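You operate a simulated robot arm through the tools that you are given. There is no shell and no other tool.

You run a simulated robot arm. Do the job below in one go: nothing can be reset, and whatever is moved stays where it is left.

## Task
Fit the stop screw, run the nest out and move the wet number pad on.
Fine: white stop screw tight in the stop hole; lift knob to UP before the nest moves; number pad on the dryer plate, print unsmeared, hood shut over it.

The check looks at the end state, three seconds after you hand in, the way a careful person would. Anything else that was tipped, shoved, dropped, spilled or broken makes it a failure.

## Robot
A 7-joint arm with a two-finger parallel gripper, fixed in place. Base frame: the origin is at the foot of the arm, x ahead of it, y to its left, z up; the work surface is at about z = 0.8. Units: m, rad, N and s.
With the tool pointing down near the work surface it reaches from about 0.3 to 0.7 m from the base axis. Its first joint turns from -1.152 to 1.152 rad. Payload 1.57 kg.
The TCP is the grasp point between the finger pads, 0.03 m short of the fingertips. In the tool frame z runs along the fingers and y along their closing line. The gripper opens to 0.11 m. The fingers are 0.024 m wide and 0.012 m thick; the gripper's body (0.048 by 0.112 m) begins 0.078 m behind the TCP.
Orientation is told as [roll, pitch, yaw] about the base's x, y, z axes, in that order, counted from this pose: with the fingers straight down and closing along the base's y, the tool's x points along the base's -x, its y along +y and its z along -z.

## Interface
- The arm moves only by the tool play_rows. Its argument "targets" is a list of rows, each an object (a shift or turn left out is 0, a gripper value left out holds the last) with "angular": the turn, a rotation vector about the tool's x, y, z in rad, a list of three; "slide": the shift along the tool's x, y, z in m, a list of three; "grip": the gripper command, from -1 (shut) to 1 (fully open), values between in proportion. In form: [{"angular": [wx, wy, wz], "slide": [x, y, z], "grip": grip}, ...]. A call has 1 to 20 rows; each row shifts and turns the commanded pose from where the row before left it, along the tool's axes as they then stand. Rows are played at 5 a second. More than 0.05 m and 0.15 rad between two rows, or a gripper value outside its range, and nothing of the call is played. Where a pose cannot be reached the arm comes as near as it can. A force on the tool above 60 N (or 10 N above the force at the start of the call, whichever is more), or a blocked arm, ends the call early, and 0.2 s more pass. Each finger travels about 0.108 m/s and halts on what it meets, pressing with about 21 N; the grip force reading is that of the motor and also rises with nothing between the fingers. The clock runs only during rows and for 0.2 s after the last one: add rows that do not move to give the fingers time. The reply holds the time, the measured pose of the TCP, the force on the tool along the base axes, the opening and the grip force, in the units named above and with some noise, with the torque about the TCP (base axes, N m) and any sound that the robot's microphone picked up.
- Cameras (640 x 400 px; columns grow to the right, rows downward): "scene" is fixed at [0.1612, -0.3939, 1.3903]; the picture's right is [0.78, -0.63, 0.00], its down [-0.43, -0.53, -0.73] and it looks along [0.46, 0.57, -0.68] (base axes); focal length 273 px, centre (320, 200). "wrist" rides on the gripper at [0.07, 0.016, -0.141] in the tool frame; the picture's right is [-0.23, 0.97, 0.00], its down [-0.86, -0.20, -0.48] and it looks along [-0.47, -0.11, 0.88] (tool axes); focal length 222 px, centre (320, 200). There is no depth. A picture from a camera that has moved, and an enlarged one, comes with that camera's place and axes in the base frame and with its lens.
- snapshot(camera): a new picture of that camera. No time passes.
- zoom(camera, box): a new picture of the part [left, top, right, bottom] of that camera's present view, enlarged. No time passes.
- hand_in(): hands the job in; it is judged then, once.

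Nothing tells you positions but the pictures and the camera data. Unless the task says otherwise, let go and move clear before handing in.

The tools are called after "Emit:" as a command line: name --argument value ..., lists and objects as JSON in quotes. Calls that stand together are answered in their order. play_rows: Moves the arm, as the interface text tells. Its arguments: {"type":"object","properties":{"targets":{"type":"array"}},"required":["targets"]} The other tools are called the same way: snapshot (camera) takes a picture; zoom (camera, box) takes an enlarged picture of a part of a camera's view; hand_in () hands the job in.

At the start:

```text
time_s: 0.0
position: [0.3828, 0.1586, 1.1489]
tcp_rot: [-0.001, 0.0, 0.0]
contact_force: [-0.7, -0.4, 0.4]
ft_torque: [-0.02, 0.01, 0.05]
gripper_width: 0.1102
gripper_force: 0.0
```

scene: 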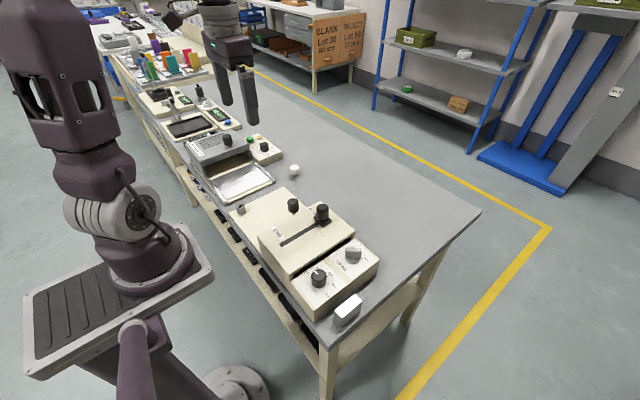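
wrist: 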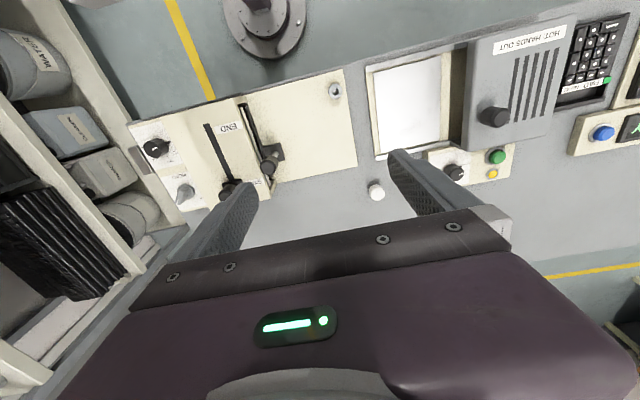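

I see a bench with a printing machine (sliding levers, knobs), a dryer with a hood and plate, and a small white item that may be the stop screw. I'll enlarge the views before moving anything.

Emit:
zoom --camera "scene" --box '[220, 160, 400, 330]'

Emit:
zoom --camera "scene" --box '[160, 80, 310, 210]'

Emit:
zoom --camera "wrist" --box '[110, 60, 380, 230]'

Emit:
zoom --camera "wrist" --box '[350, 10, 640, 210]'

```text
2.35 times, centred on (310, 245) of scene
camera zoom: at [0.1612, -0.3939, 1.3903], right [0.78, -0.63, 0.0], down [-0.43, -0.53, -0.73], along [0.46, 0.57, -0.68], focal length 643 px, centre (344, 94)
```

zoom: 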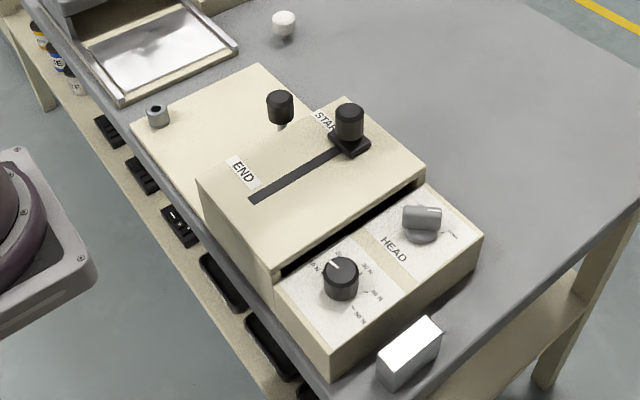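

```text
3.08 times, centred on (235, 145) of scene
camera zoom: at [0.1612, -0.3939, 1.3903], right [0.78, -0.63, 0.0], down [-0.43, -0.53, -0.73], along [0.46, 0.57, -0.68], focal length 841 px, centre (582, 369)
```

zoom: 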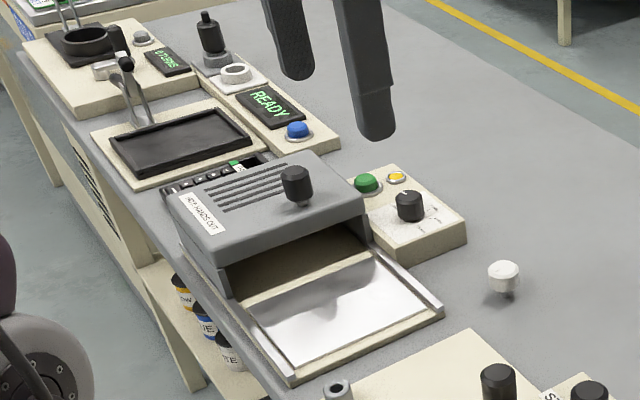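

```text
2.35 times, centred on (245, 145) of wrist
camera zoom: at [0.3142, 0.1742, 1.291], right [0.23, 0.97, 0.0], down [0.86, -0.2, 0.48], along [0.47, -0.11, -0.88], focal length 523 px, centre (496, 329)
```

zoom: 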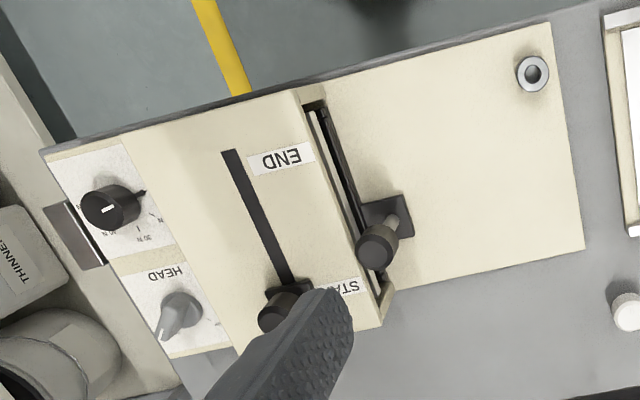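

```text
2.00 times, centred on (495, 110) of wrist
camera zoom: at [0.3142, 0.1742, 1.291], right [0.23, 0.97, 0.0], down [0.86, -0.2, 0.48], along [0.47, -0.11, -0.88], focal length 444 px, centre (-30, 380)
```

zoom: 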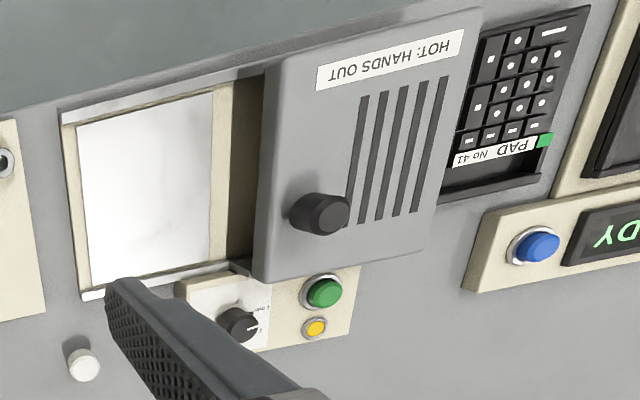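

The overview shows a housing with a START–END slot, a HEAD knob, a bushing that may be the stop hole, a dryer and a keypad. I'll enlarge each one before deciding what is what.

Emit:
zoom --camera "wrist" --box '[130, 110, 210, 220]'

Emit:
zoom --camera "wrist" --box '[540, 10, 640, 110]'

Emit:
zoom --camera "scene" --box '[275, 155, 315, 185]'

Emit:
zoom --camera "scene" --box '[130, 75, 250, 150]'

Emit:
zoom --camera "scene" --box '[300, 230, 390, 330]'

Emit:
zoom --camera "scene" --box '[225, 185, 345, 255]'

Emit:
zoom --camera "scene" --box '[70, 0, 230, 100]'

```text
3.64 times, centred on (170, 165) of wrist
camera zoom: at [0.3142, 0.1742, 1.291], right [0.23, 0.97, 0.0], down [0.86, -0.2, 0.48], along [0.47, -0.11, -0.88], focal length 808 px, centre (866, 327)
```

zoom: 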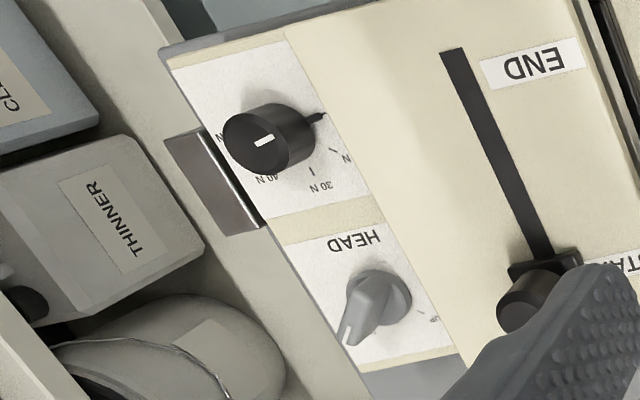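

```text
4.00 times, centred on (590, 60) of wrist
camera zoom: at [0.3142, 0.1742, 1.291], right [0.23, 0.97, 0.0], down [0.86, -0.2, 0.48], along [0.47, -0.11, -0.88], focal length 888 px, centre (-760, 760)
```

zoom: 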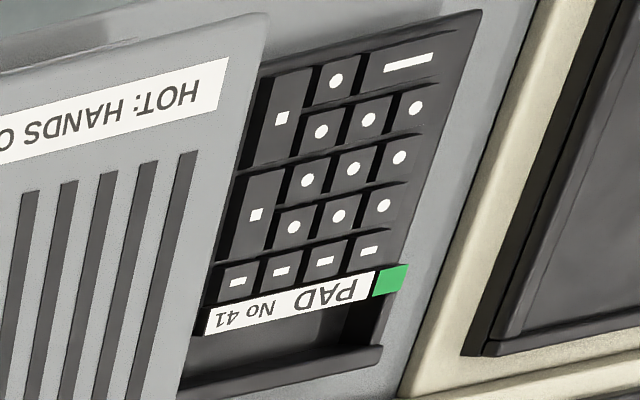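

```text
13.33 times, centred on (295, 170) of scene
camera zoom: at [0.1612, -0.3939, 1.3903], right [0.78, -0.63, 0.0], down [-0.43, -0.53, -0.73], along [0.46, 0.57, -0.68], focal length 3643 px, centre (653, 600)
```

zoom: 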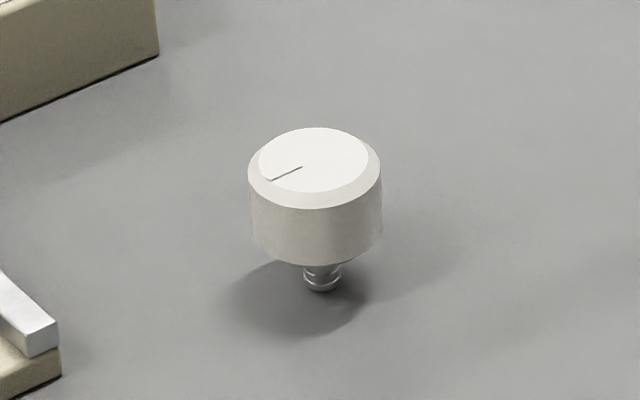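

```text
5.33 times, centred on (190, 112) of scene
camera zoom: at [0.1612, -0.3939, 1.3903], right [0.78, -0.63, 0.0], down [-0.43, -0.53, -0.73], along [0.46, 0.57, -0.68], focal length 1457 px, centre (1013, 667)
```

zoom: 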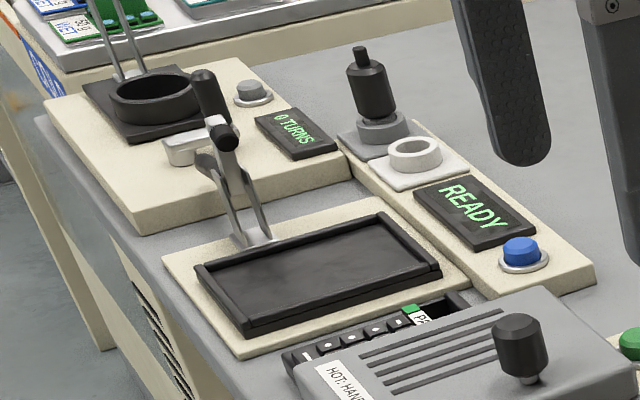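

```text
4.00 times, centred on (345, 280) of scene
camera zoom: at [0.1612, -0.3939, 1.3903], right [0.78, -0.63, 0.0], down [-0.43, -0.53, -0.73], along [0.46, 0.57, -0.68], focal length 1093 px, centre (220, -120)
```

zoom: 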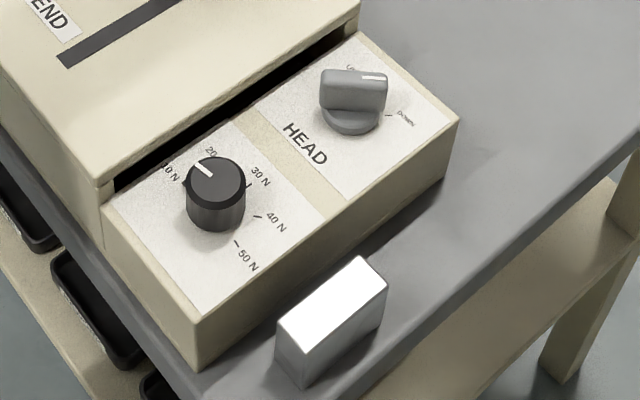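

```text
5.33 times, centred on (285, 220) of scene
camera zoom: at [0.1612, -0.3939, 1.3903], right [0.78, -0.63, 0.0], down [-0.43, -0.53, -0.73], along [0.46, 0.57, -0.68], focal length 1457 px, centre (507, 93)
```

zoom: 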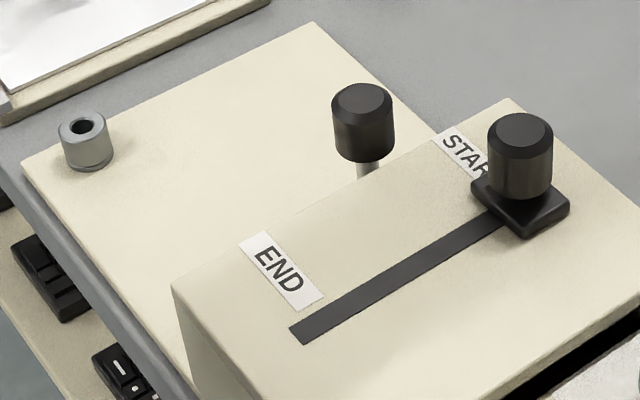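

```text
4.00 times, centred on (150, 50) of scene
camera zoom: at [0.1612, -0.3939, 1.3903], right [0.78, -0.63, 0.0], down [-0.43, -0.53, -0.73], along [0.46, 0.57, -0.68], focal length 1093 px, centre (1000, 800)
```

zoom: 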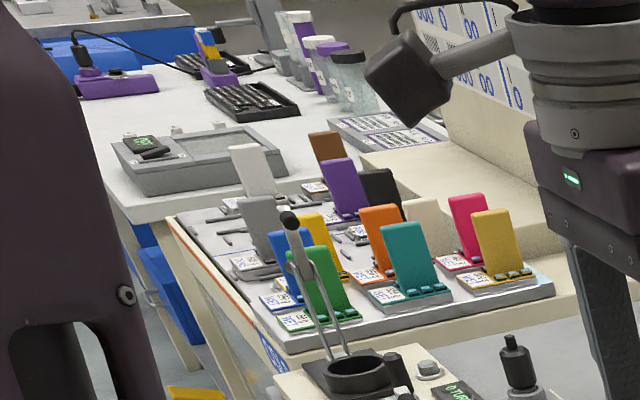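

The white screw stands on its shaft at about (0.577, 0.255). The HEAD knob, slot knob and a stem knob sit around the housing, so I'll turn the wrist camera to look at the housing's face and the pad from the side.

Emit:
play_rows --targets '[{"slide": [0, 0.045, 0]}, {"slide": [0, 0.045, 0]}, {"slide": [0, 0.045, 0]}, {"angular": [0, 0, 0.145]}, {"angular": [0, 0, 0.145]}, {"angular": [0, 0, 0.145]}, {"angular": [0, 0, 0.145]}, {"angular": [0, 0, 0.145]}, {"angular": [0, 0, 0.145]}, {"angular": [0, 0, 0.145]}, {"angular": [0, 0, 0.145]}, {"angular": [0, 0, 0.145]}, {"angular": [0, 0, 0.145]}, {"angular": [0, 0, 0.12]}, {"slide": [0, 0, 0]}]'

Emit:
snapshot --camera "wrist"

Emit:
snapshot --camera "scene"

```text
time_s: 3.2
position: [0.3828, 0.2936, 1.1499]
tcp_rot: [0.0, 0.0, -1.572]
contact_force: [-0.1, -0.1, 0.1]
ft_torque: [0.01, 0.0, 0.0]
gripper_width: 0.1099
gripper_force: 0.2
```

```text
taken
camera wrist: at [0.4004, 0.3629, 1.2914], right [0.97, -0.23, 0.0], down [-0.2, -0.85, 0.48], along [-0.11, -0.47, -0.88], focal length 222 px, centre (320, 200)
```

wrist: 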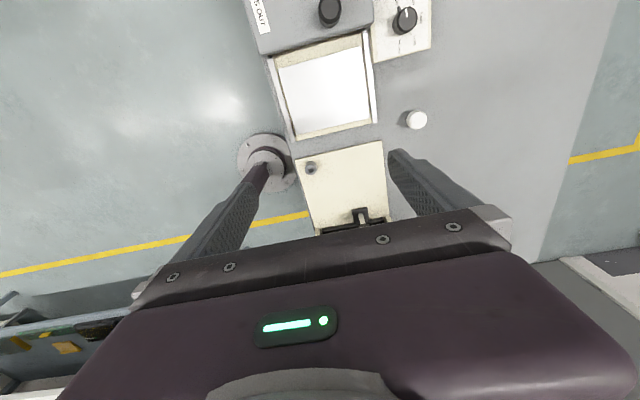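

```text
taken
```

scene: 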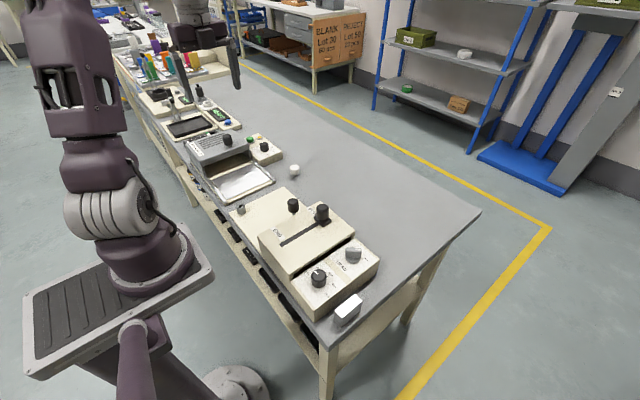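

The base plate and bushing are clear, but the housing's face is hidden behind the gripper. I'll tilt the tool so the camera looks more level toward -y.

Emit:
play_rows --targets '[{"angular": [0, -0.145, 0]}, {"angular": [0, -0.145, 0]}, {"angular": [0, -0.145, 0]}, {"angular": [0, -0.145, 0]}, {"angular": [0, -0.145, 0]}, {"angular": [0, -0.145, 0]}, {"slide": [0, 0, 0]}]'

Emit:
snapshot --camera "wrist"

```text
time_s: 4.8
position: [0.3826, 0.2923, 1.1488]
tcp_rot: [0.0, -0.629, -1.572]
contact_force: [-0.8, 0.2, 0.4]
ft_torque: [-0.01, -0.01, -0.02]
gripper_width: 0.1103
gripper_force: 0.1
out of reach, approached as far as the arm can: row 5, 6
```

```text
taken
camera wrist: at [0.4002, 0.4326, 1.2232], right [0.97, -0.18, 0.13], down [-0.2, -0.41, 0.89], along [-0.11, -0.89, -0.44], focal length 222 px, centre (320, 200)
```

wrist: 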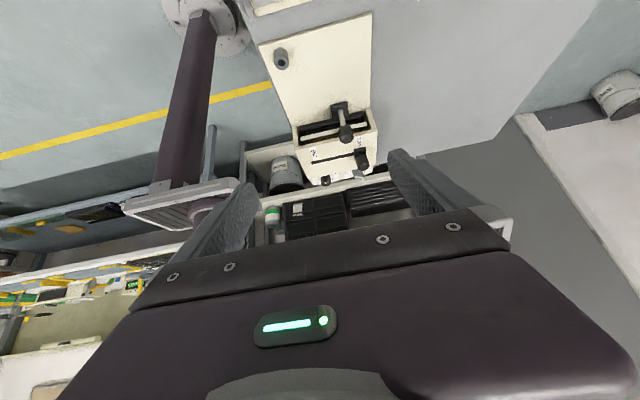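

Emit:
zoom --camera "wrist" --box '[250, 80, 410, 200]'

Emit:
zoom --camera "wrist" --box '[290, 100, 390, 165]'

Emit:
zoom --camera "wrist" --box '[250, 30, 330, 90]'

```text
3.33 times, centred on (330, 140) of wrist
camera zoom: at [0.4002, 0.4326, 1.2232], right [0.97, -0.18, 0.13], down [-0.2, -0.41, 0.89], along [-0.11, -0.89, -0.44], focal length 740 px, centre (287, 400)
```

zoom: 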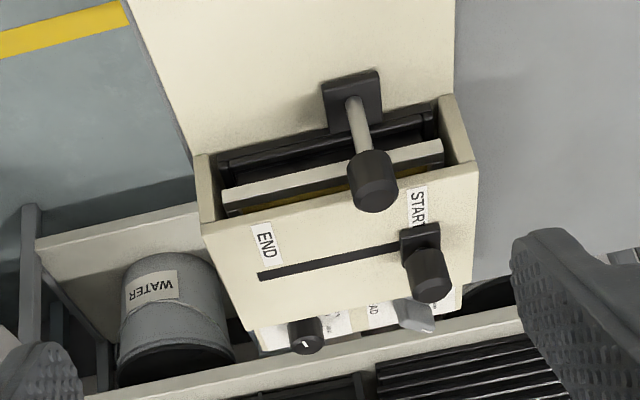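

```text
6.15 times, centred on (340, 132) of wrist
camera zoom: at [0.4002, 0.4326, 1.2232], right [0.97, -0.18, 0.13], down [-0.2, -0.41, 0.89], along [-0.11, -0.89, -0.44], focal length 1367 px, centre (197, 615)
```

zoom: 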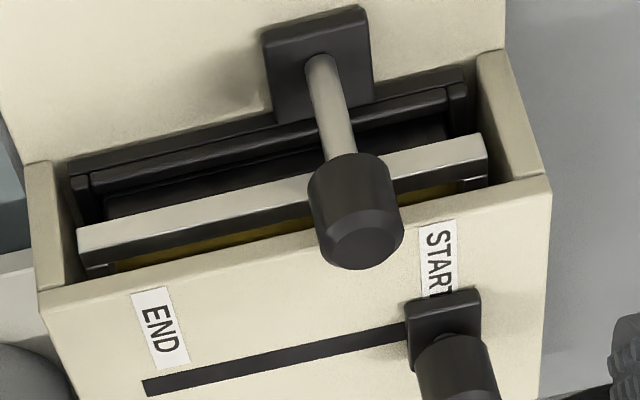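

```text
6.67 times, centred on (290, 60) of wrist
camera zoom: at [0.4002, 0.4326, 1.2232], right [0.97, -0.18, 0.13], down [-0.2, -0.41, 0.89], along [-0.11, -0.89, -0.44], focal length 1481 px, centre (520, 1133)
```

zoom: 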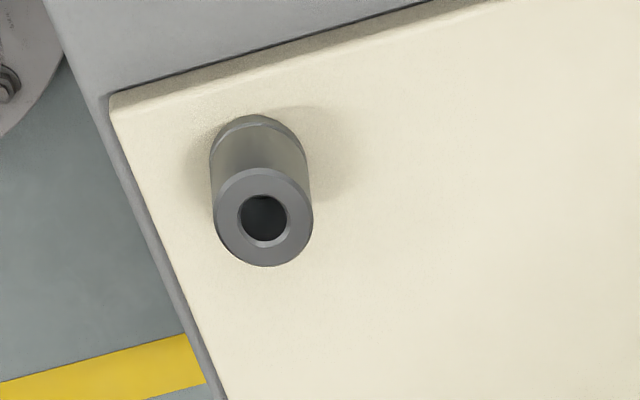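

The housing is a screen printer: a nest tray inside with a post handle on its +y side, a screen above it and the HEAD knob for lift. I'll bring the tool back upright and look at the HEAD knob from above.

Emit:
play_rows --targets '[{"angular": [0, 0.145, 0]}, {"angular": [0, 0.145, 0]}, {"angular": [0, 0.145, 0]}, {"angular": [0, 0.145, 0]}, {"slide": [0, 0, 0]}]'

```text
time_s: 6.0
position: [0.3841, 0.2931, 1.1493]
tcp_rot: [0.0, -0.045, -1.57]
contact_force: [0.1, -0.4, 0.5]
ft_torque: [0.02, 0.02, -0.01]
gripper_width: 0.11
gripper_force: 0.1
```

Emit:
play_rows --targets '[{"angular": [0, 0.045, 0]}, {"angular": [0, 0, -0.1427]}, {"angular": [0, 0, -0.1427]}, {"angular": [0, 0, -0.1427]}, {"angular": [0, 0, -0.1427]}, {"angular": [0, 0, -0.1427]}, {"angular": [0, 0, -0.1427]}, {"angular": [0, 0, -0.1427]}, {"angular": [0, 0, -0.1427]}, {"angular": [0, 0, -0.1427]}, {"angular": [0, 0, -0.1427]}, {"angular": [0, 0, -0.1427]}, {"slide": [0, -0.049, 0]}, {"slide": [0, -0.049, 0]}, {"slide": [0, -0.049, 0]}, {"slide": [0, -0.049, 0]}, {"slide": [0, -0.049, 0]}, {"slide": [0, -0.049, 0]}, {"slide": [0, -0.049, 0]}, {"slide": [0, 0, 0]}]'

Emit:
snapshot --camera "wrist"

```text
time_s: 10.2
position: [0.3858, -0.0496, 1.1473]
tcp_rot: [-0.002, 0.001, 0.001]
contact_force: [-0.6, 0.0, 0.0]
ft_torque: [-0.03, 0.03, -0.01]
gripper_width: 0.1099
gripper_force: 0.1
```

```text
taken
camera wrist: at [0.3154, -0.0332, 1.2899], right [0.23, 0.97, 0.0], down [0.86, -0.2, 0.48], along [0.47, -0.11, -0.88], focal length 222 px, centre (320, 200)
```

wrist: 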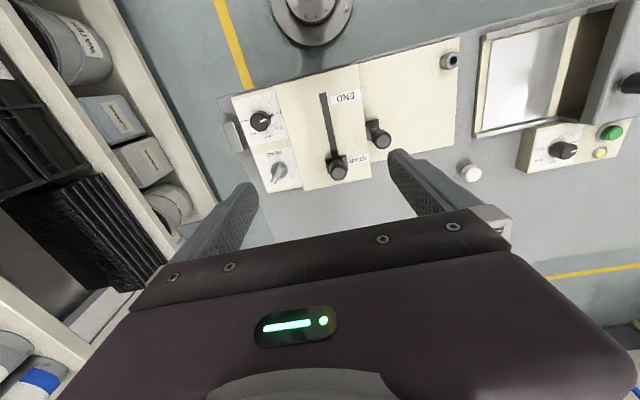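

Emit:
zoom --camera "wrist" --box '[240, 135, 320, 195]'

Emit:
zoom --camera "wrist" --box '[220, 30, 480, 200]'

Emit:
zoom --camera "scene" --box '[335, 235, 385, 275]'

Emit:
zoom --camera "wrist" --box '[430, 40, 480, 80]'

Emit:
zoom --camera "wrist" --box '[450, 155, 490, 185]'

```text
6.67 times, centred on (280, 165) of wrist
camera zoom: at [0.3154, -0.0332, 1.2899], right [0.23, 0.97, 0.0], down [0.86, -0.2, 0.48], along [0.47, -0.11, -0.88], focal length 1481 px, centre (587, 433)
```

zoom: 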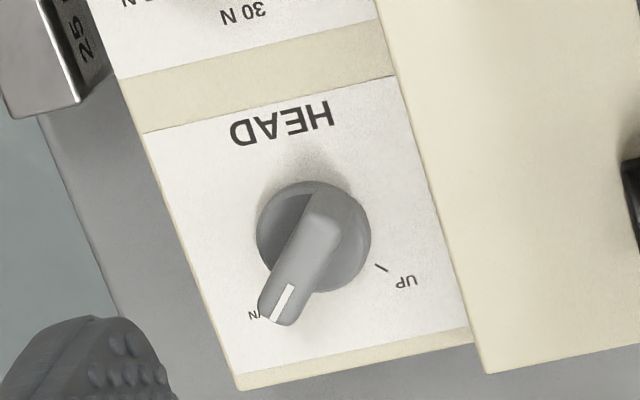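

```text
2.35 times, centred on (350, 115) of wrist
camera zoom: at [0.3154, -0.0332, 1.2899], right [0.23, 0.97, 0.0], down [0.86, -0.2, 0.48], along [0.47, -0.11, -0.88], focal length 523 px, centre (249, 400)
```

zoom: 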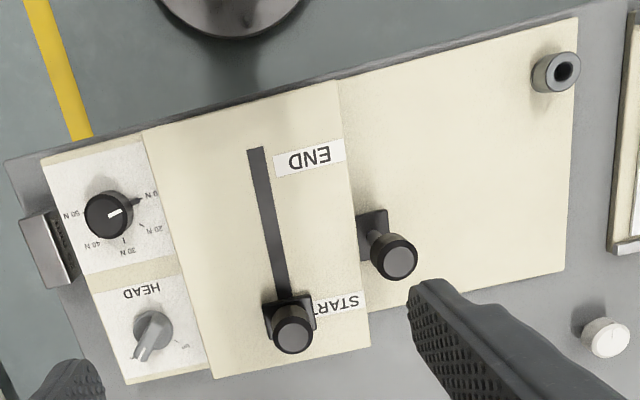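

```text
10.00 times, centred on (360, 255) of scene
camera zoom: at [0.1612, -0.3939, 1.3903], right [0.78, -0.63, 0.0], down [-0.43, -0.53, -0.73], along [0.46, 0.57, -0.68], focal length 2732 px, centre (-80, -350)
```

zoom: 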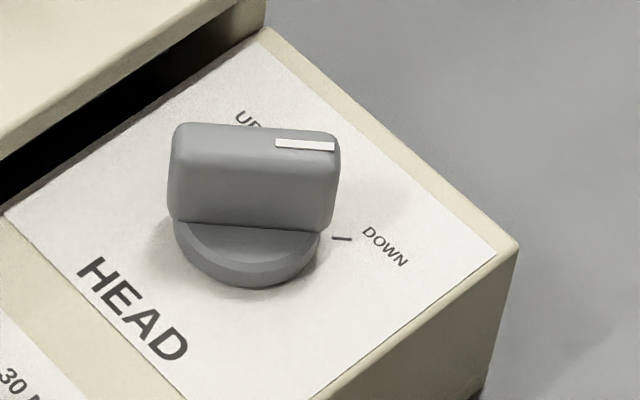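

```text
10.00 times, centred on (455, 60) of wrist
camera zoom: at [0.3154, -0.0332, 1.2899], right [0.23, 0.97, 0.0], down [0.86, -0.2, 0.48], along [0.47, -0.11, -0.88], focal length 2221 px, centre (-1030, 1600)
```

zoom: 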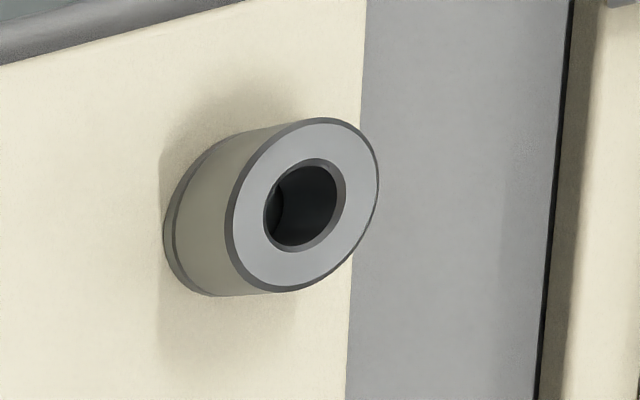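

```text
13.33 times, centred on (470, 170) of wrist
camera zoom: at [0.3154, -0.0332, 1.2899], right [0.23, 0.97, 0.0], down [0.86, -0.2, 0.48], along [0.47, -0.11, -0.88], focal length 2962 px, centre (-1680, 600)
```

zoom: 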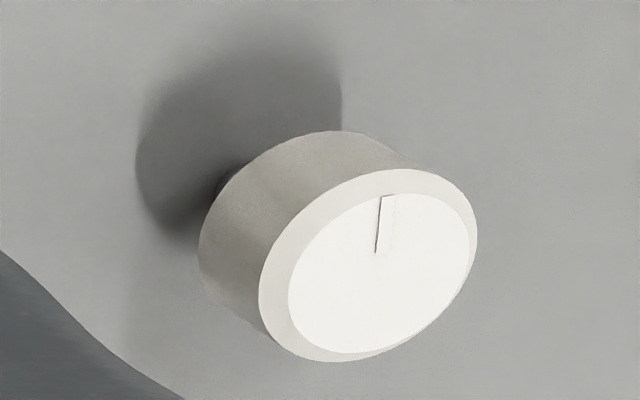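

The HEAD knob points at DOWN at about (0.457, -0.153), and UP is about 90° counterclockwise seen from above. The stop bushing is at about (0.340, 0.198), top near z 0.834, and the screw at about (0.568, 0.246). I'll hover over the screw to refine its position.

Emit:
play_rows --targets '[{"slide": [-0.0202, 0.0329, 0.0222]}, {"slide": [-0.0202, 0.0329, 0.0222]}, {"slide": [-0.0202, 0.0329, 0.0222]}, {"slide": [-0.0202, 0.0329, 0.0222]}, {"slide": [-0.0202, 0.0329, 0.0222]}, {"slide": [-0.0202, 0.0329, 0.0222]}, {"slide": [-0.0202, 0.0329, 0.0222]}, {"slide": [-0.0202, 0.0329, 0.0222]}, {"slide": [-0.0202, 0.0329, 0.0222]}, {"slide": [0, 0, 0]}]'

Emit:
snapshot --camera "wrist"

Emit:
snapshot --camera "scene"

```text
time_s: 12.4
position: [0.5664, 0.2449, 0.9475]
tcp_rot: [-0.004, 0.0, 0.0]
contact_force: [0.1, 0.7, -0.1]
ft_torque: [-0.04, -0.01, 0.02]
gripper_width: 0.1099
gripper_force: 0.0
```

```text
taken
camera wrist: at [0.4977, 0.2619, 1.0903], right [0.23, 0.97, 0.0], down [0.86, -0.2, 0.48], along [0.47, -0.11, -0.88], focal length 222 px, centre (320, 200)
```

wrist: 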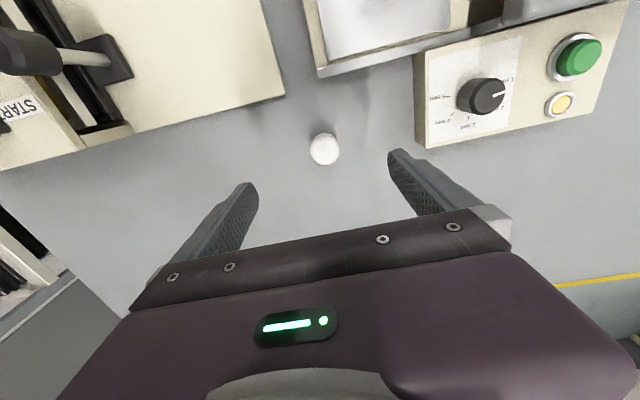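

```text
taken
```

scene: 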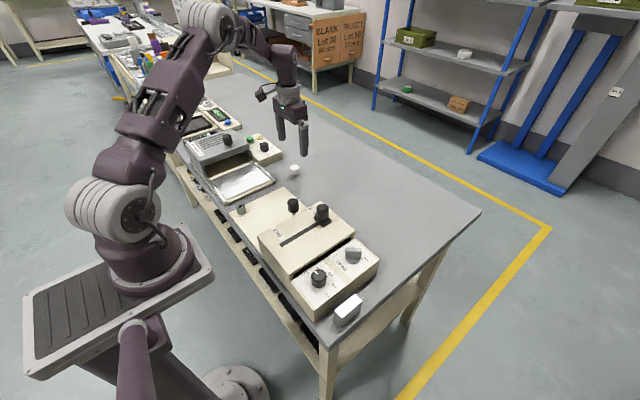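

Emit:
zoom --camera "wrist" --box '[290, 120, 360, 170]'

Emit:
zoom --camera "scene" --box '[265, 130, 325, 190]'

Emit:
zoom --camera "wrist" --box '[0, 0, 160, 130]'

```text
8.00 times, centred on (325, 145) of wrist
camera zoom: at [0.4977, 0.2619, 1.0903], right [0.23, 0.97, 0.0], down [0.86, -0.2, 0.48], along [0.47, -0.11, -0.88], focal length 1777 px, centre (280, 640)
```

zoom: 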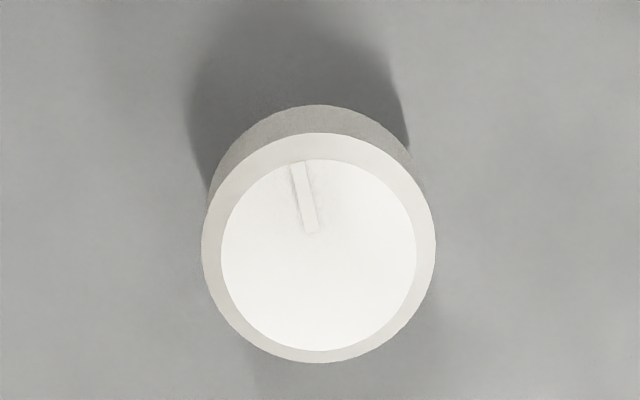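

```text
6.67 times, centred on (295, 160) of scene
camera zoom: at [0.1612, -0.3939, 1.3903], right [0.78, -0.63, 0.0], down [-0.43, -0.53, -0.73], along [0.46, 0.57, -0.68], focal length 1822 px, centre (487, 467)
```

zoom: 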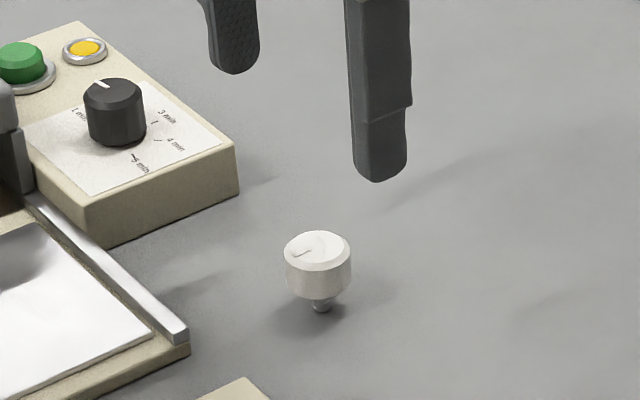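

```text
3.08 times, centred on (80, 65) of wrist
camera zoom: at [0.4977, 0.2619, 1.0903], right [0.23, 0.97, 0.0], down [0.86, -0.2, 0.48], along [0.47, -0.11, -0.88], focal length 684 px, centre (1058, 615)
```

zoom: 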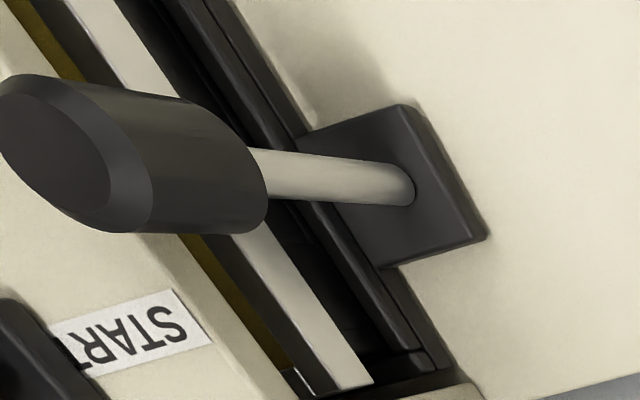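

The screw's knob is about 34 mm across, its axis at about (0.570, 0.250) and its top at z ≈ 0.84, standing on its shaft. I'll centre on it, narrow the fingers and come down so the tips reach the knob's lower edge.

Emit:
play_rows --targets '[{"slide": [-0.0036, 0.0054, 0], "grip": 0.1}, {"slide": [0, 0, 0.03]}, {"slide": [0, 0, 0.03]}, {"slide": [0, 0, 0.02]}, {"slide": [0, 0, 0]}, {"slide": [0, 0, 0]}]'

Emit:
snapshot --camera "wrist"

Emit:
zoom --camera "scene" --box '[265, 130, 325, 190]'

```text
time_s: 13.8
position: [0.5681, 0.2519, 0.8698]
tcp_rot: [-0.004, 0.001, -0.001]
contact_force: [0.7, 0.3, 0.3]
ft_torque: [0.02, -0.01, -0.01]
gripper_width: 0.0605
gripper_force: 0.1
```

```text
taken
camera wrist: at [0.4994, 0.2679, 1.0117], right [0.23, 0.97, 0.0], down [0.86, -0.2, 0.48], along [0.47, -0.11, -0.88], focal length 222 px, centre (320, 200)
```

wrist: 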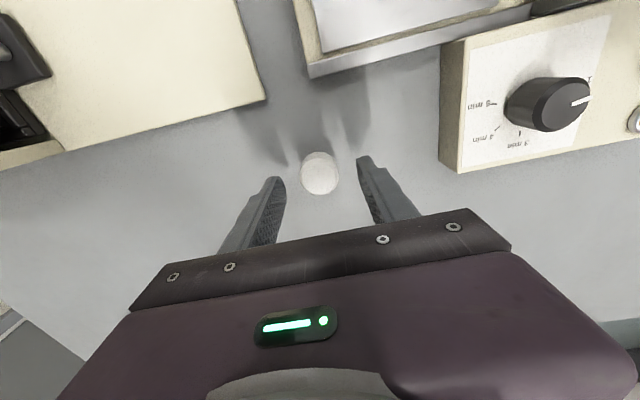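

```text
6.67 times, centred on (295, 160) of scene
camera zoom: at [0.1612, -0.3939, 1.3903], right [0.78, -0.63, 0.0], down [-0.43, -0.53, -0.73], along [0.46, 0.57, -0.68], focal length 1822 px, centre (487, 467)
```

zoom: 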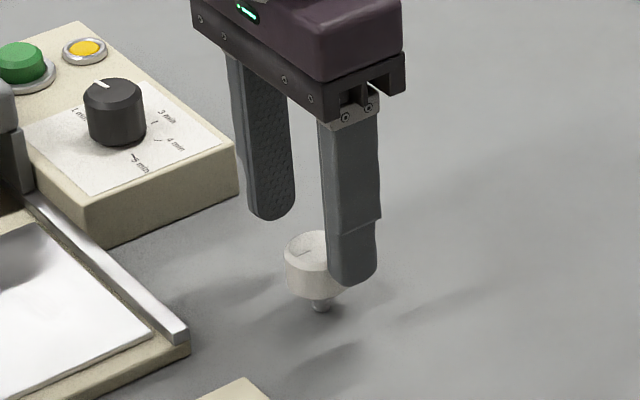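

Emit:
zoom --camera "wrist" --box '[260, 135, 410, 215]'

```text
4.27 times, centred on (335, 175) of wrist
camera zoom: at [0.4994, 0.2679, 1.0117], right [0.23, 0.97, 0.0], down [0.86, -0.2, 0.48], along [0.47, -0.11, -0.88], focal length 948 px, centre (256, 307)
```

zoom: 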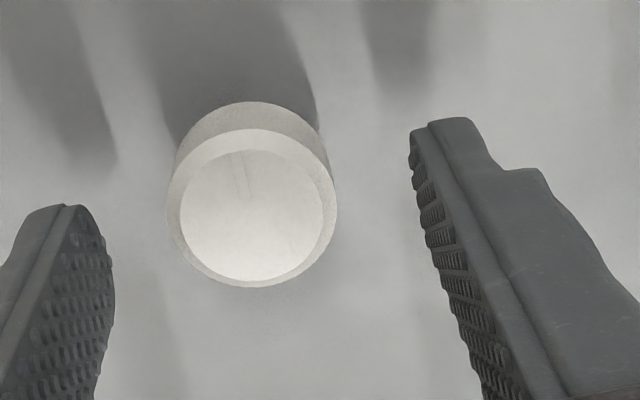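

Centring is within 1–2 mm. I'll correct it, go down the last 24 mm and close on the knob.

Emit:
play_rows --targets '[{"slide": [-0.0015, -0.0015, 0.012]}, {"slide": [0, 0, 0.012]}, {"slide": [0, 0, 0]}, {"grip": -0.2}, {"grip": -0.3}, {"grip": -0.36}, {"grip": -0.45}, {"grip": -0.6}, {"grip": -1}, {"grip": -1}, {"grip": -1}]'

Emit:
snapshot --camera "wrist"

Emit:
zoom --camera "scene" --box '[265, 130, 325, 190]'

```text
time_s: 16.2
position: [0.569, 0.2499, 0.8458]
tcp_rot: [-0.002, -0.002, 0.001]
contact_force: [-0.9, 0.4, 0.0]
ft_torque: [0.03, -0.02, -0.03]
gripper_width: 0.0328
gripper_force: 21.4
```

```text
taken
camera wrist: at [0.5003, 0.2659, 0.9869], right [0.23, 0.97, 0.0], down [0.85, -0.2, 0.48], along [0.47, -0.11, -0.88], focal length 222 px, centre (320, 200)
```

wrist: 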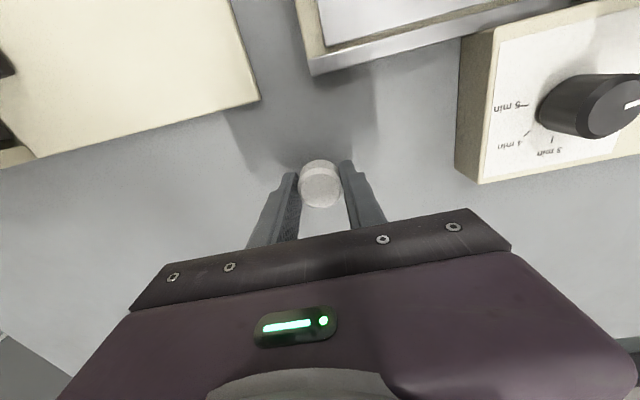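

```text
6.67 times, centred on (295, 160) of scene
camera zoom: at [0.1612, -0.3939, 1.3903], right [0.78, -0.63, 0.0], down [-0.43, -0.53, -0.73], along [0.46, 0.57, -0.68], focal length 1822 px, centre (487, 467)
```

zoom: 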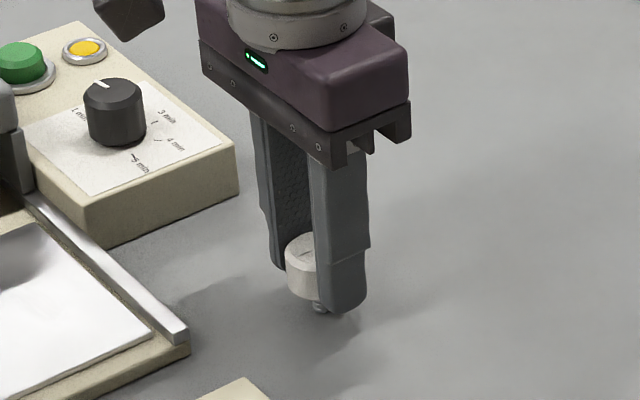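

The screw is held (width 0.0328, grip force 21 N). I'll lift it straight up and hover well above the bushing to refine the hole position.

Emit:
play_rows --targets '[{"slide": [0, 0, -0.02]}, {"slide": [0, 0, -0.04]}, {"slide": [0, 0, -0.04]}, {"slide": [0.0382, -0.0087, -0.0065]}, {"slide": [0.0382, -0.0087, -0.0065]}, {"slide": [0.0382, -0.0087, -0.0065]}, {"slide": [0.0382, -0.0087, -0.0065]}, {"slide": [0.0382, -0.0087, -0.0065]}, {"slide": [0.0382, -0.0087, -0.0065]}, {"slide": [0, 0, 0]}, {"slide": [0, 0, 0]}]'

Emit:
snapshot --camera "wrist"

Emit:
zoom --camera "wrist" --box '[270, 120, 370, 210]'

Emit:
zoom --camera "scene" --box '[200, 130, 290, 230]'

```text
time_s: 18.6
position: [0.3419, 0.1959, 0.9835]
tcp_rot: [-0.002, 0.001, 0.0]
contact_force: [1.3, 0.1, 0.0]
ft_torque: [0.01, 0.0, 0.0]
gripper_width: 0.0327
gripper_force: 21.1
```

```text
taken
camera wrist: at [0.2728, 0.2133, 1.1256], right [0.23, 0.97, 0.0], down [0.85, -0.2, 0.48], along [0.47, -0.11, -0.88], focal length 222 px, centre (320, 200)
```

wrist: 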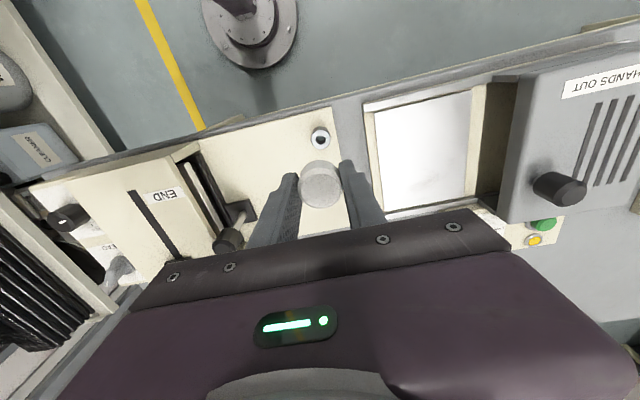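

```text
4.44 times, centred on (320, 165) of wrist
camera zoom: at [0.2728, 0.2133, 1.1256], right [0.23, 0.97, 0.0], down [0.85, -0.2, 0.48], along [0.47, -0.11, -0.88], focal length 987 px, centre (320, 356)
```

zoom: 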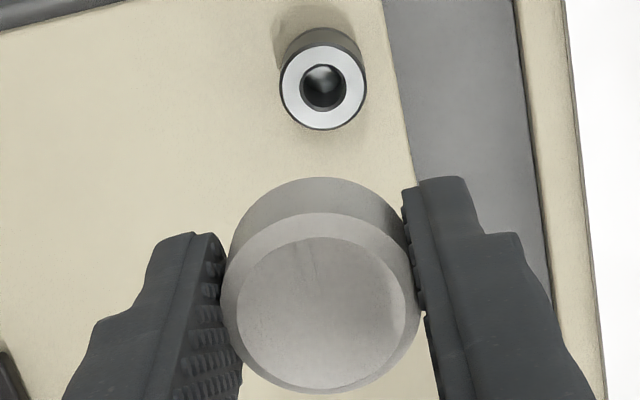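

```text
4.00 times, centred on (245, 180) of scene
camera zoom: at [0.1612, -0.3939, 1.3903], right [0.78, -0.63, 0.0], down [-0.43, -0.53, -0.73], along [0.46, 0.57, -0.68], focal length 1093 px, centre (620, 280)
```

zoom: 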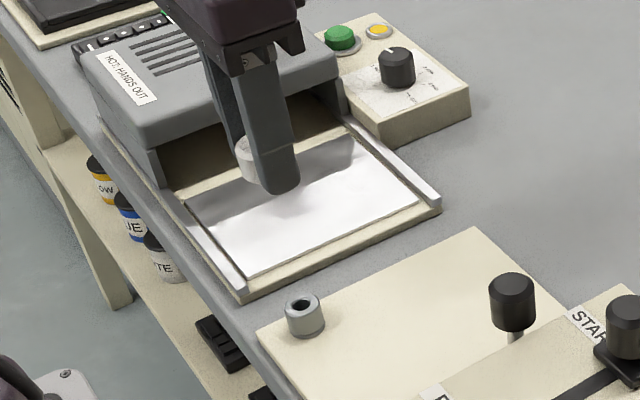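

The hole is at about (0.3414, 0.198), roughly 1–2 mm off the held screw. I'll turn the tool counterclockwise first so there is a long tightening stroke, then align in that pose.

Emit:
play_rows --targets '[{"slide": [0.001, 0.0015, 0.03], "angular": [0, 0, 0]}, {"angular": [0, 0, -0.145]}, {"angular": [0, 0, -0.145]}, {"angular": [0, 0, -0.145]}, {"angular": [0, 0, -0.145]}, {"angular": [0, 0, -0.145]}, {"angular": [0, 0, -0.145]}, {"angular": [0, 0, -0.145]}, {"angular": [0, 0, -0.145]}, {"angular": [0, 0, -0.145]}, {"angular": [0, 0, -0.145]}, {"angular": [0, 0, -0.12]}, {"slide": [0, 0, 0]}]'

Emit:
snapshot --camera "wrist"

Emit:
zoom --camera "wrist" --box '[270, 120, 370, 210]'

Emit:
zoom --camera "scene" --box '[200, 130, 290, 230]'

```text
time_s: 21.4
position: [0.3398, 0.1982, 0.9543]
tcp_rot: [0.001, 0.003, 1.571]
contact_force: [-0.2, -0.4, 0.0]
ft_torque: [0.02, 0.03, -0.02]
gripper_width: 0.0325
gripper_force: 20.6
```

```text
taken
camera wrist: at [0.3246, 0.1295, 1.0965], right [-0.97, 0.23, 0.0], down [0.2, 0.86, 0.48], along [0.11, 0.46, -0.88], focal length 222 px, centre (320, 200)
```

wrist: 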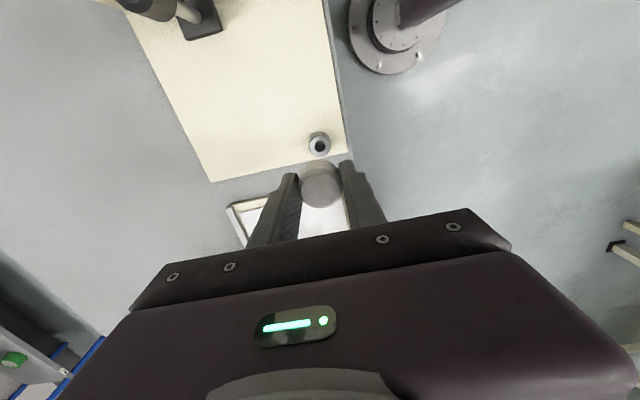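

```text
4.44 times, centred on (320, 165) of wrist
camera zoom: at [0.3246, 0.1295, 1.0965], right [-0.97, 0.23, 0.0], down [0.2, 0.86, 0.48], along [0.11, 0.46, -0.88], focal length 987 px, centre (320, 356)
```

zoom: 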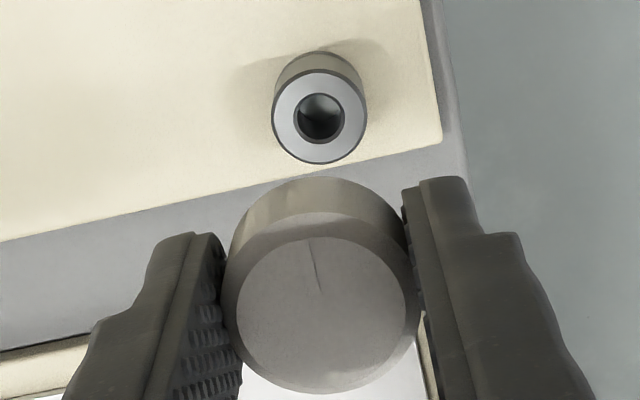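

```text
4.00 times, centred on (245, 180) of scene
camera zoom: at [0.1612, -0.3939, 1.3903], right [0.78, -0.63, 0.0], down [-0.43, -0.53, -0.73], along [0.46, 0.57, -0.68], focal length 1093 px, centre (620, 280)
```

zoom: 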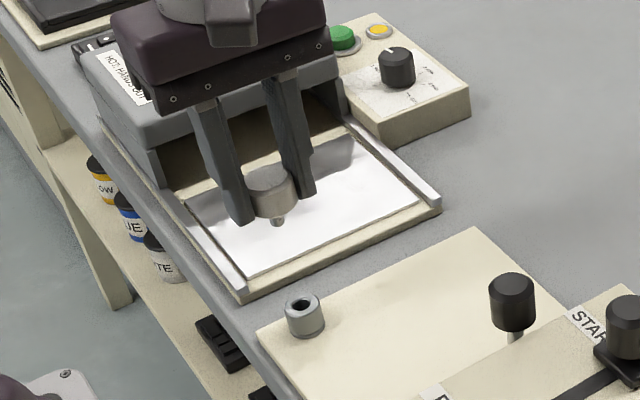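

The hole lines up within about 1 mm of the screw axis in this pose. I'll nudge and lower until the tip is just above the bushing, then check again.

Emit:
play_rows --targets '[{"slide": [0.0009, 0, 0.02]}, {"slide": [0, 0, 0.02]}, {"slide": [0, 0, 0.02]}, {"slide": [0, 0, 0]}, {"slide": [0, 0, 0]}]'

Emit:
zoom --camera "wrist" --box '[270, 120, 370, 210]'

Emit:
zoom --camera "scene" --box '[215, 175, 265, 225]'

```text
time_s: 22.6
position: [0.339, 0.1986, 0.8941]
tcp_rot: [0.0, 0.003, 1.572]
contact_force: [0.3, 0.5, 0.2]
ft_torque: [-0.02, 0.0, 0.0]
gripper_width: 0.0328
gripper_force: 21.9
```

```text
4.44 times, centred on (320, 165) of wrist
camera zoom: at [0.3241, 0.1289, 1.0362], right [-0.97, 0.23, 0.0], down [0.2, 0.86, 0.48], along [0.11, 0.46, -0.88], focal length 987 px, centre (320, 356)
```

zoom: 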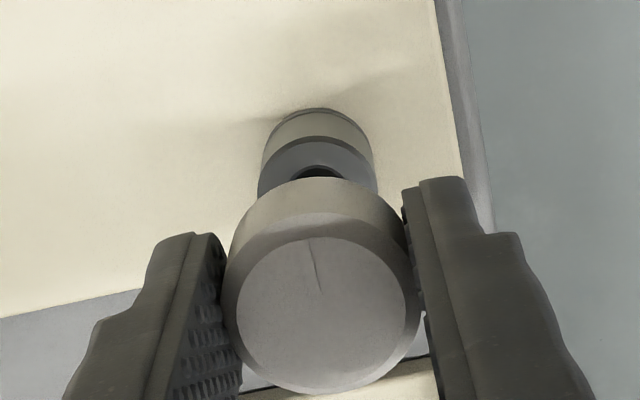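

```text
8.00 times, centred on (240, 200) of scene
camera zoom: at [0.1612, -0.3939, 1.3903], right [0.78, -0.63, 0.0], down [-0.43, -0.53, -0.73], along [0.46, 0.57, -0.68], focal length 2186 px, centre (960, 200)
```

zoom: 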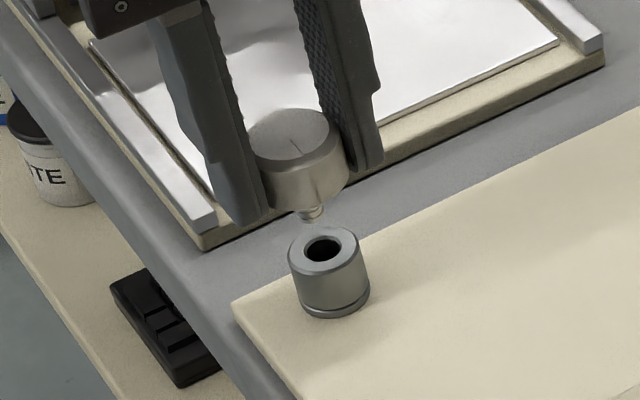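

Emit:
zoom --camera "scene" --box '[230, 190, 254, 220]'

Emit:
zoom --camera "wrist" --box '[300, 140, 340, 170]'

```text
13.33 times, centred on (242, 205) of scene
camera zoom: at [0.1612, -0.3939, 1.3903], right [0.78, -0.63, 0.0], down [-0.43, -0.53, -0.73], along [0.46, 0.57, -0.68], focal length 3643 px, centre (1360, 133)
```

zoom: 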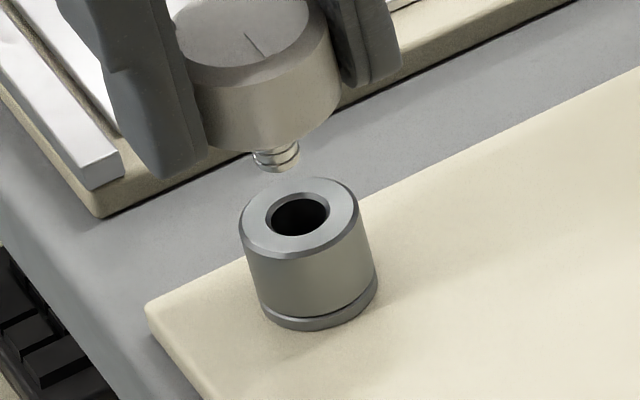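

```text
13.33 times, centred on (320, 155) of wrist
camera zoom: at [0.3241, 0.1289, 1.0362], right [-0.97, 0.23, 0.0], down [0.2, 0.86, 0.48], along [0.11, 0.46, -0.88], focal length 2962 px, centre (320, 800)
```

zoom: 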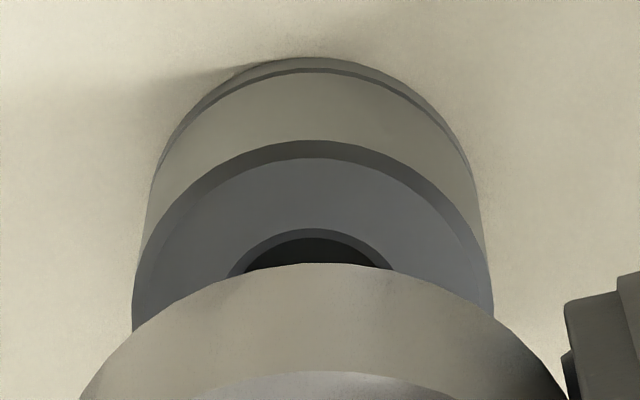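

The tip sits about 1 mm off the hole axis toward +y. I'll nudge -y slightly and lower in small steps, watching the force.

Emit:
play_rows --targets '[{"slide": [0.0012, -0.0003, 0.004]}, {"slide": [0, 0, 0.004]}, {"slide": [0, 0, 0.002]}, {"slide": [0, 0, 0]}]'

Emit:
zoom --camera "scene" --box '[230, 190, 254, 220]'

```text
time_s: 23.6
position: [0.3392, 0.1978, 0.884]
tcp_rot: [0.001, 0.005, 1.57]
contact_force: [-0.2, 0.2, -1.1]
ft_torque: [0.02, 0.02, 0.0]
gripper_width: 0.0327
gripper_force: 21.4
```

```text
13.33 times, centred on (242, 205) of scene
camera zoom: at [0.1612, -0.3939, 1.3903], right [0.78, -0.63, 0.0], down [-0.43, -0.53, -0.73], along [0.46, 0.57, -0.68], focal length 3643 px, centre (1360, 133)
```

zoom: 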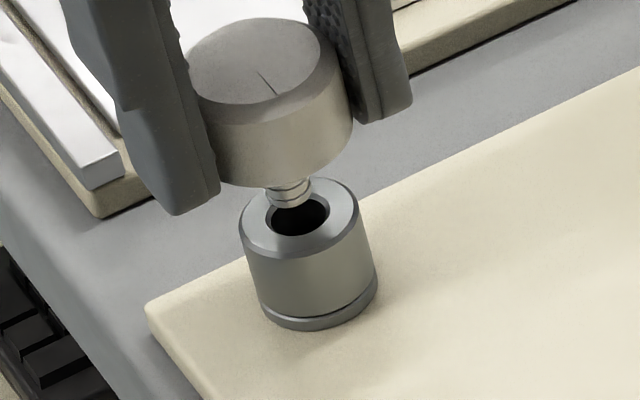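

Emit:
zoom --camera "wrist" --box '[300, 140, 340, 170]'

Emit:
zoom --camera "wrist" --box '[270, 120, 370, 210]'

Emit:
zoom --camera "scene" --box '[236, 199, 248, 214]'

```text
13.33 times, centred on (320, 155) of wrist
camera zoom: at [0.3241, 0.1277, 1.0266], right [-0.97, 0.23, 0.0], down [0.2, 0.86, 0.48], along [0.11, 0.46, -0.88], focal length 2962 px, centre (320, 800)
```

zoom: 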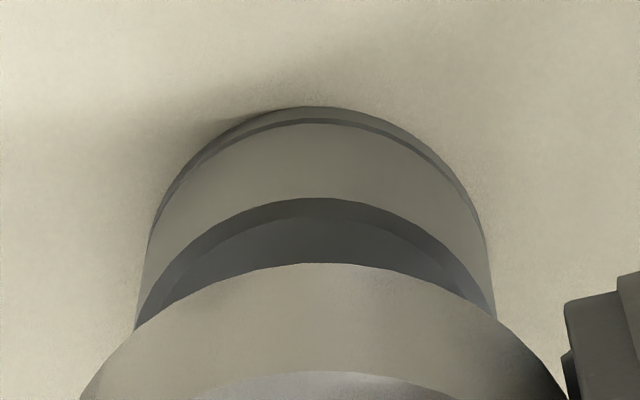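

```text
4.44 times, centred on (320, 165) of wrist
camera zoom: at [0.3241, 0.1277, 1.0266], right [-0.97, 0.23, 0.0], down [0.2, 0.86, 0.48], along [0.11, 0.46, -0.88], focal length 987 px, centre (320, 356)
```

zoom: 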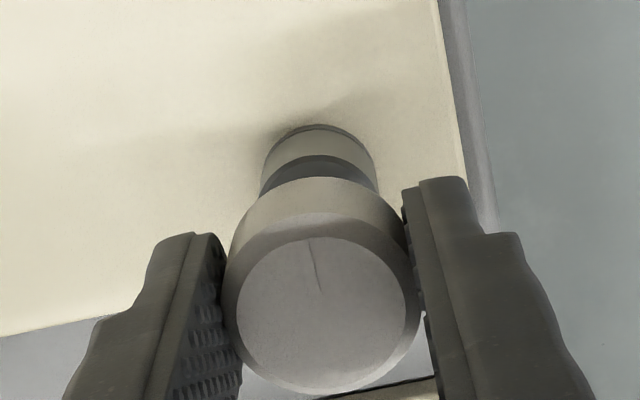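

```text
16.00 times, centred on (242, 206) of scene
camera zoom: at [0.1612, -0.3939, 1.3903], right [0.78, -0.63, 0.0], down [-0.43, -0.53, -0.73], along [0.46, 0.57, -0.68], focal length 4372 px, centre (1568, 96)
```

zoom: 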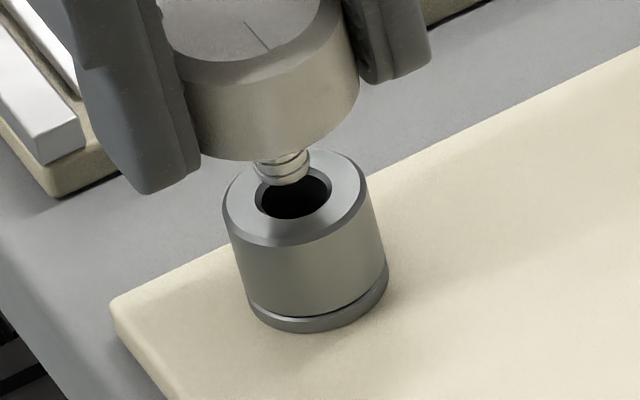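

The tip (about 8–10 mm) is within 1 mm of the centre of the roughly 13 mm hole. I'll go down in small steps until it meets the thread.

Emit:
play_rows --targets '[{"slide": [0.0006, -0.0004, 0.002]}, {"slide": [0, 0, 0.0025]}, {"slide": [0, 0, 0.0025]}, {"slide": [0, 0, 0]}]'

Emit:
zoom --camera "scene" --box '[230, 190, 254, 220]'

```text
time_s: 24.6
position: [0.3402, 0.1964, 0.8774]
tcp_rot: [0.0, 0.005, 1.572]
contact_force: [-0.1, 1.0, -0.3]
ft_torque: [0.01, 0.04, 0.04]
gripper_width: 0.0328
gripper_force: 21.0
```

```text
13.33 times, centred on (242, 205) of scene
camera zoom: at [0.1612, -0.3939, 1.3903], right [0.78, -0.63, 0.0], down [-0.43, -0.53, -0.73], along [0.46, 0.57, -0.68], focal length 3643 px, centre (1360, 133)
```

zoom: 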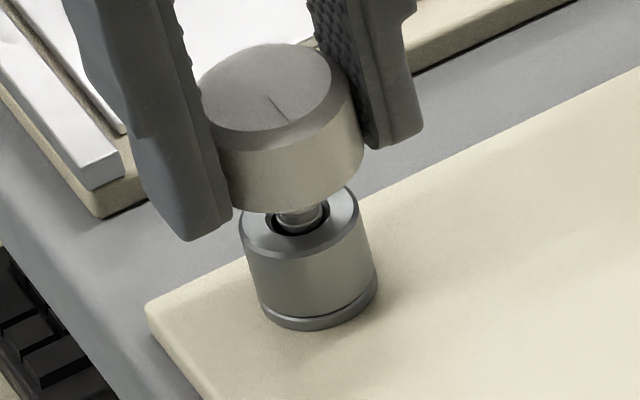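

The shaft is inside the bore and well centred with no force. I'll keep lowering until it takes up.

Emit:
play_rows --targets '[{"slide": [0, 0, 0.002]}, {"slide": [0, 0, 0.002]}, {"slide": [0, 0, 0]}]'

```text
time_s: 25.4
position: [0.3404, 0.1966, 0.874]
tcp_rot: [-0.002, 0.004, 1.57]
contact_force: [0.1, 0.8, -0.9]
ft_torque: [0.05, 0.02, 0.0]
gripper_width: 0.0326
gripper_force: 21.1
```

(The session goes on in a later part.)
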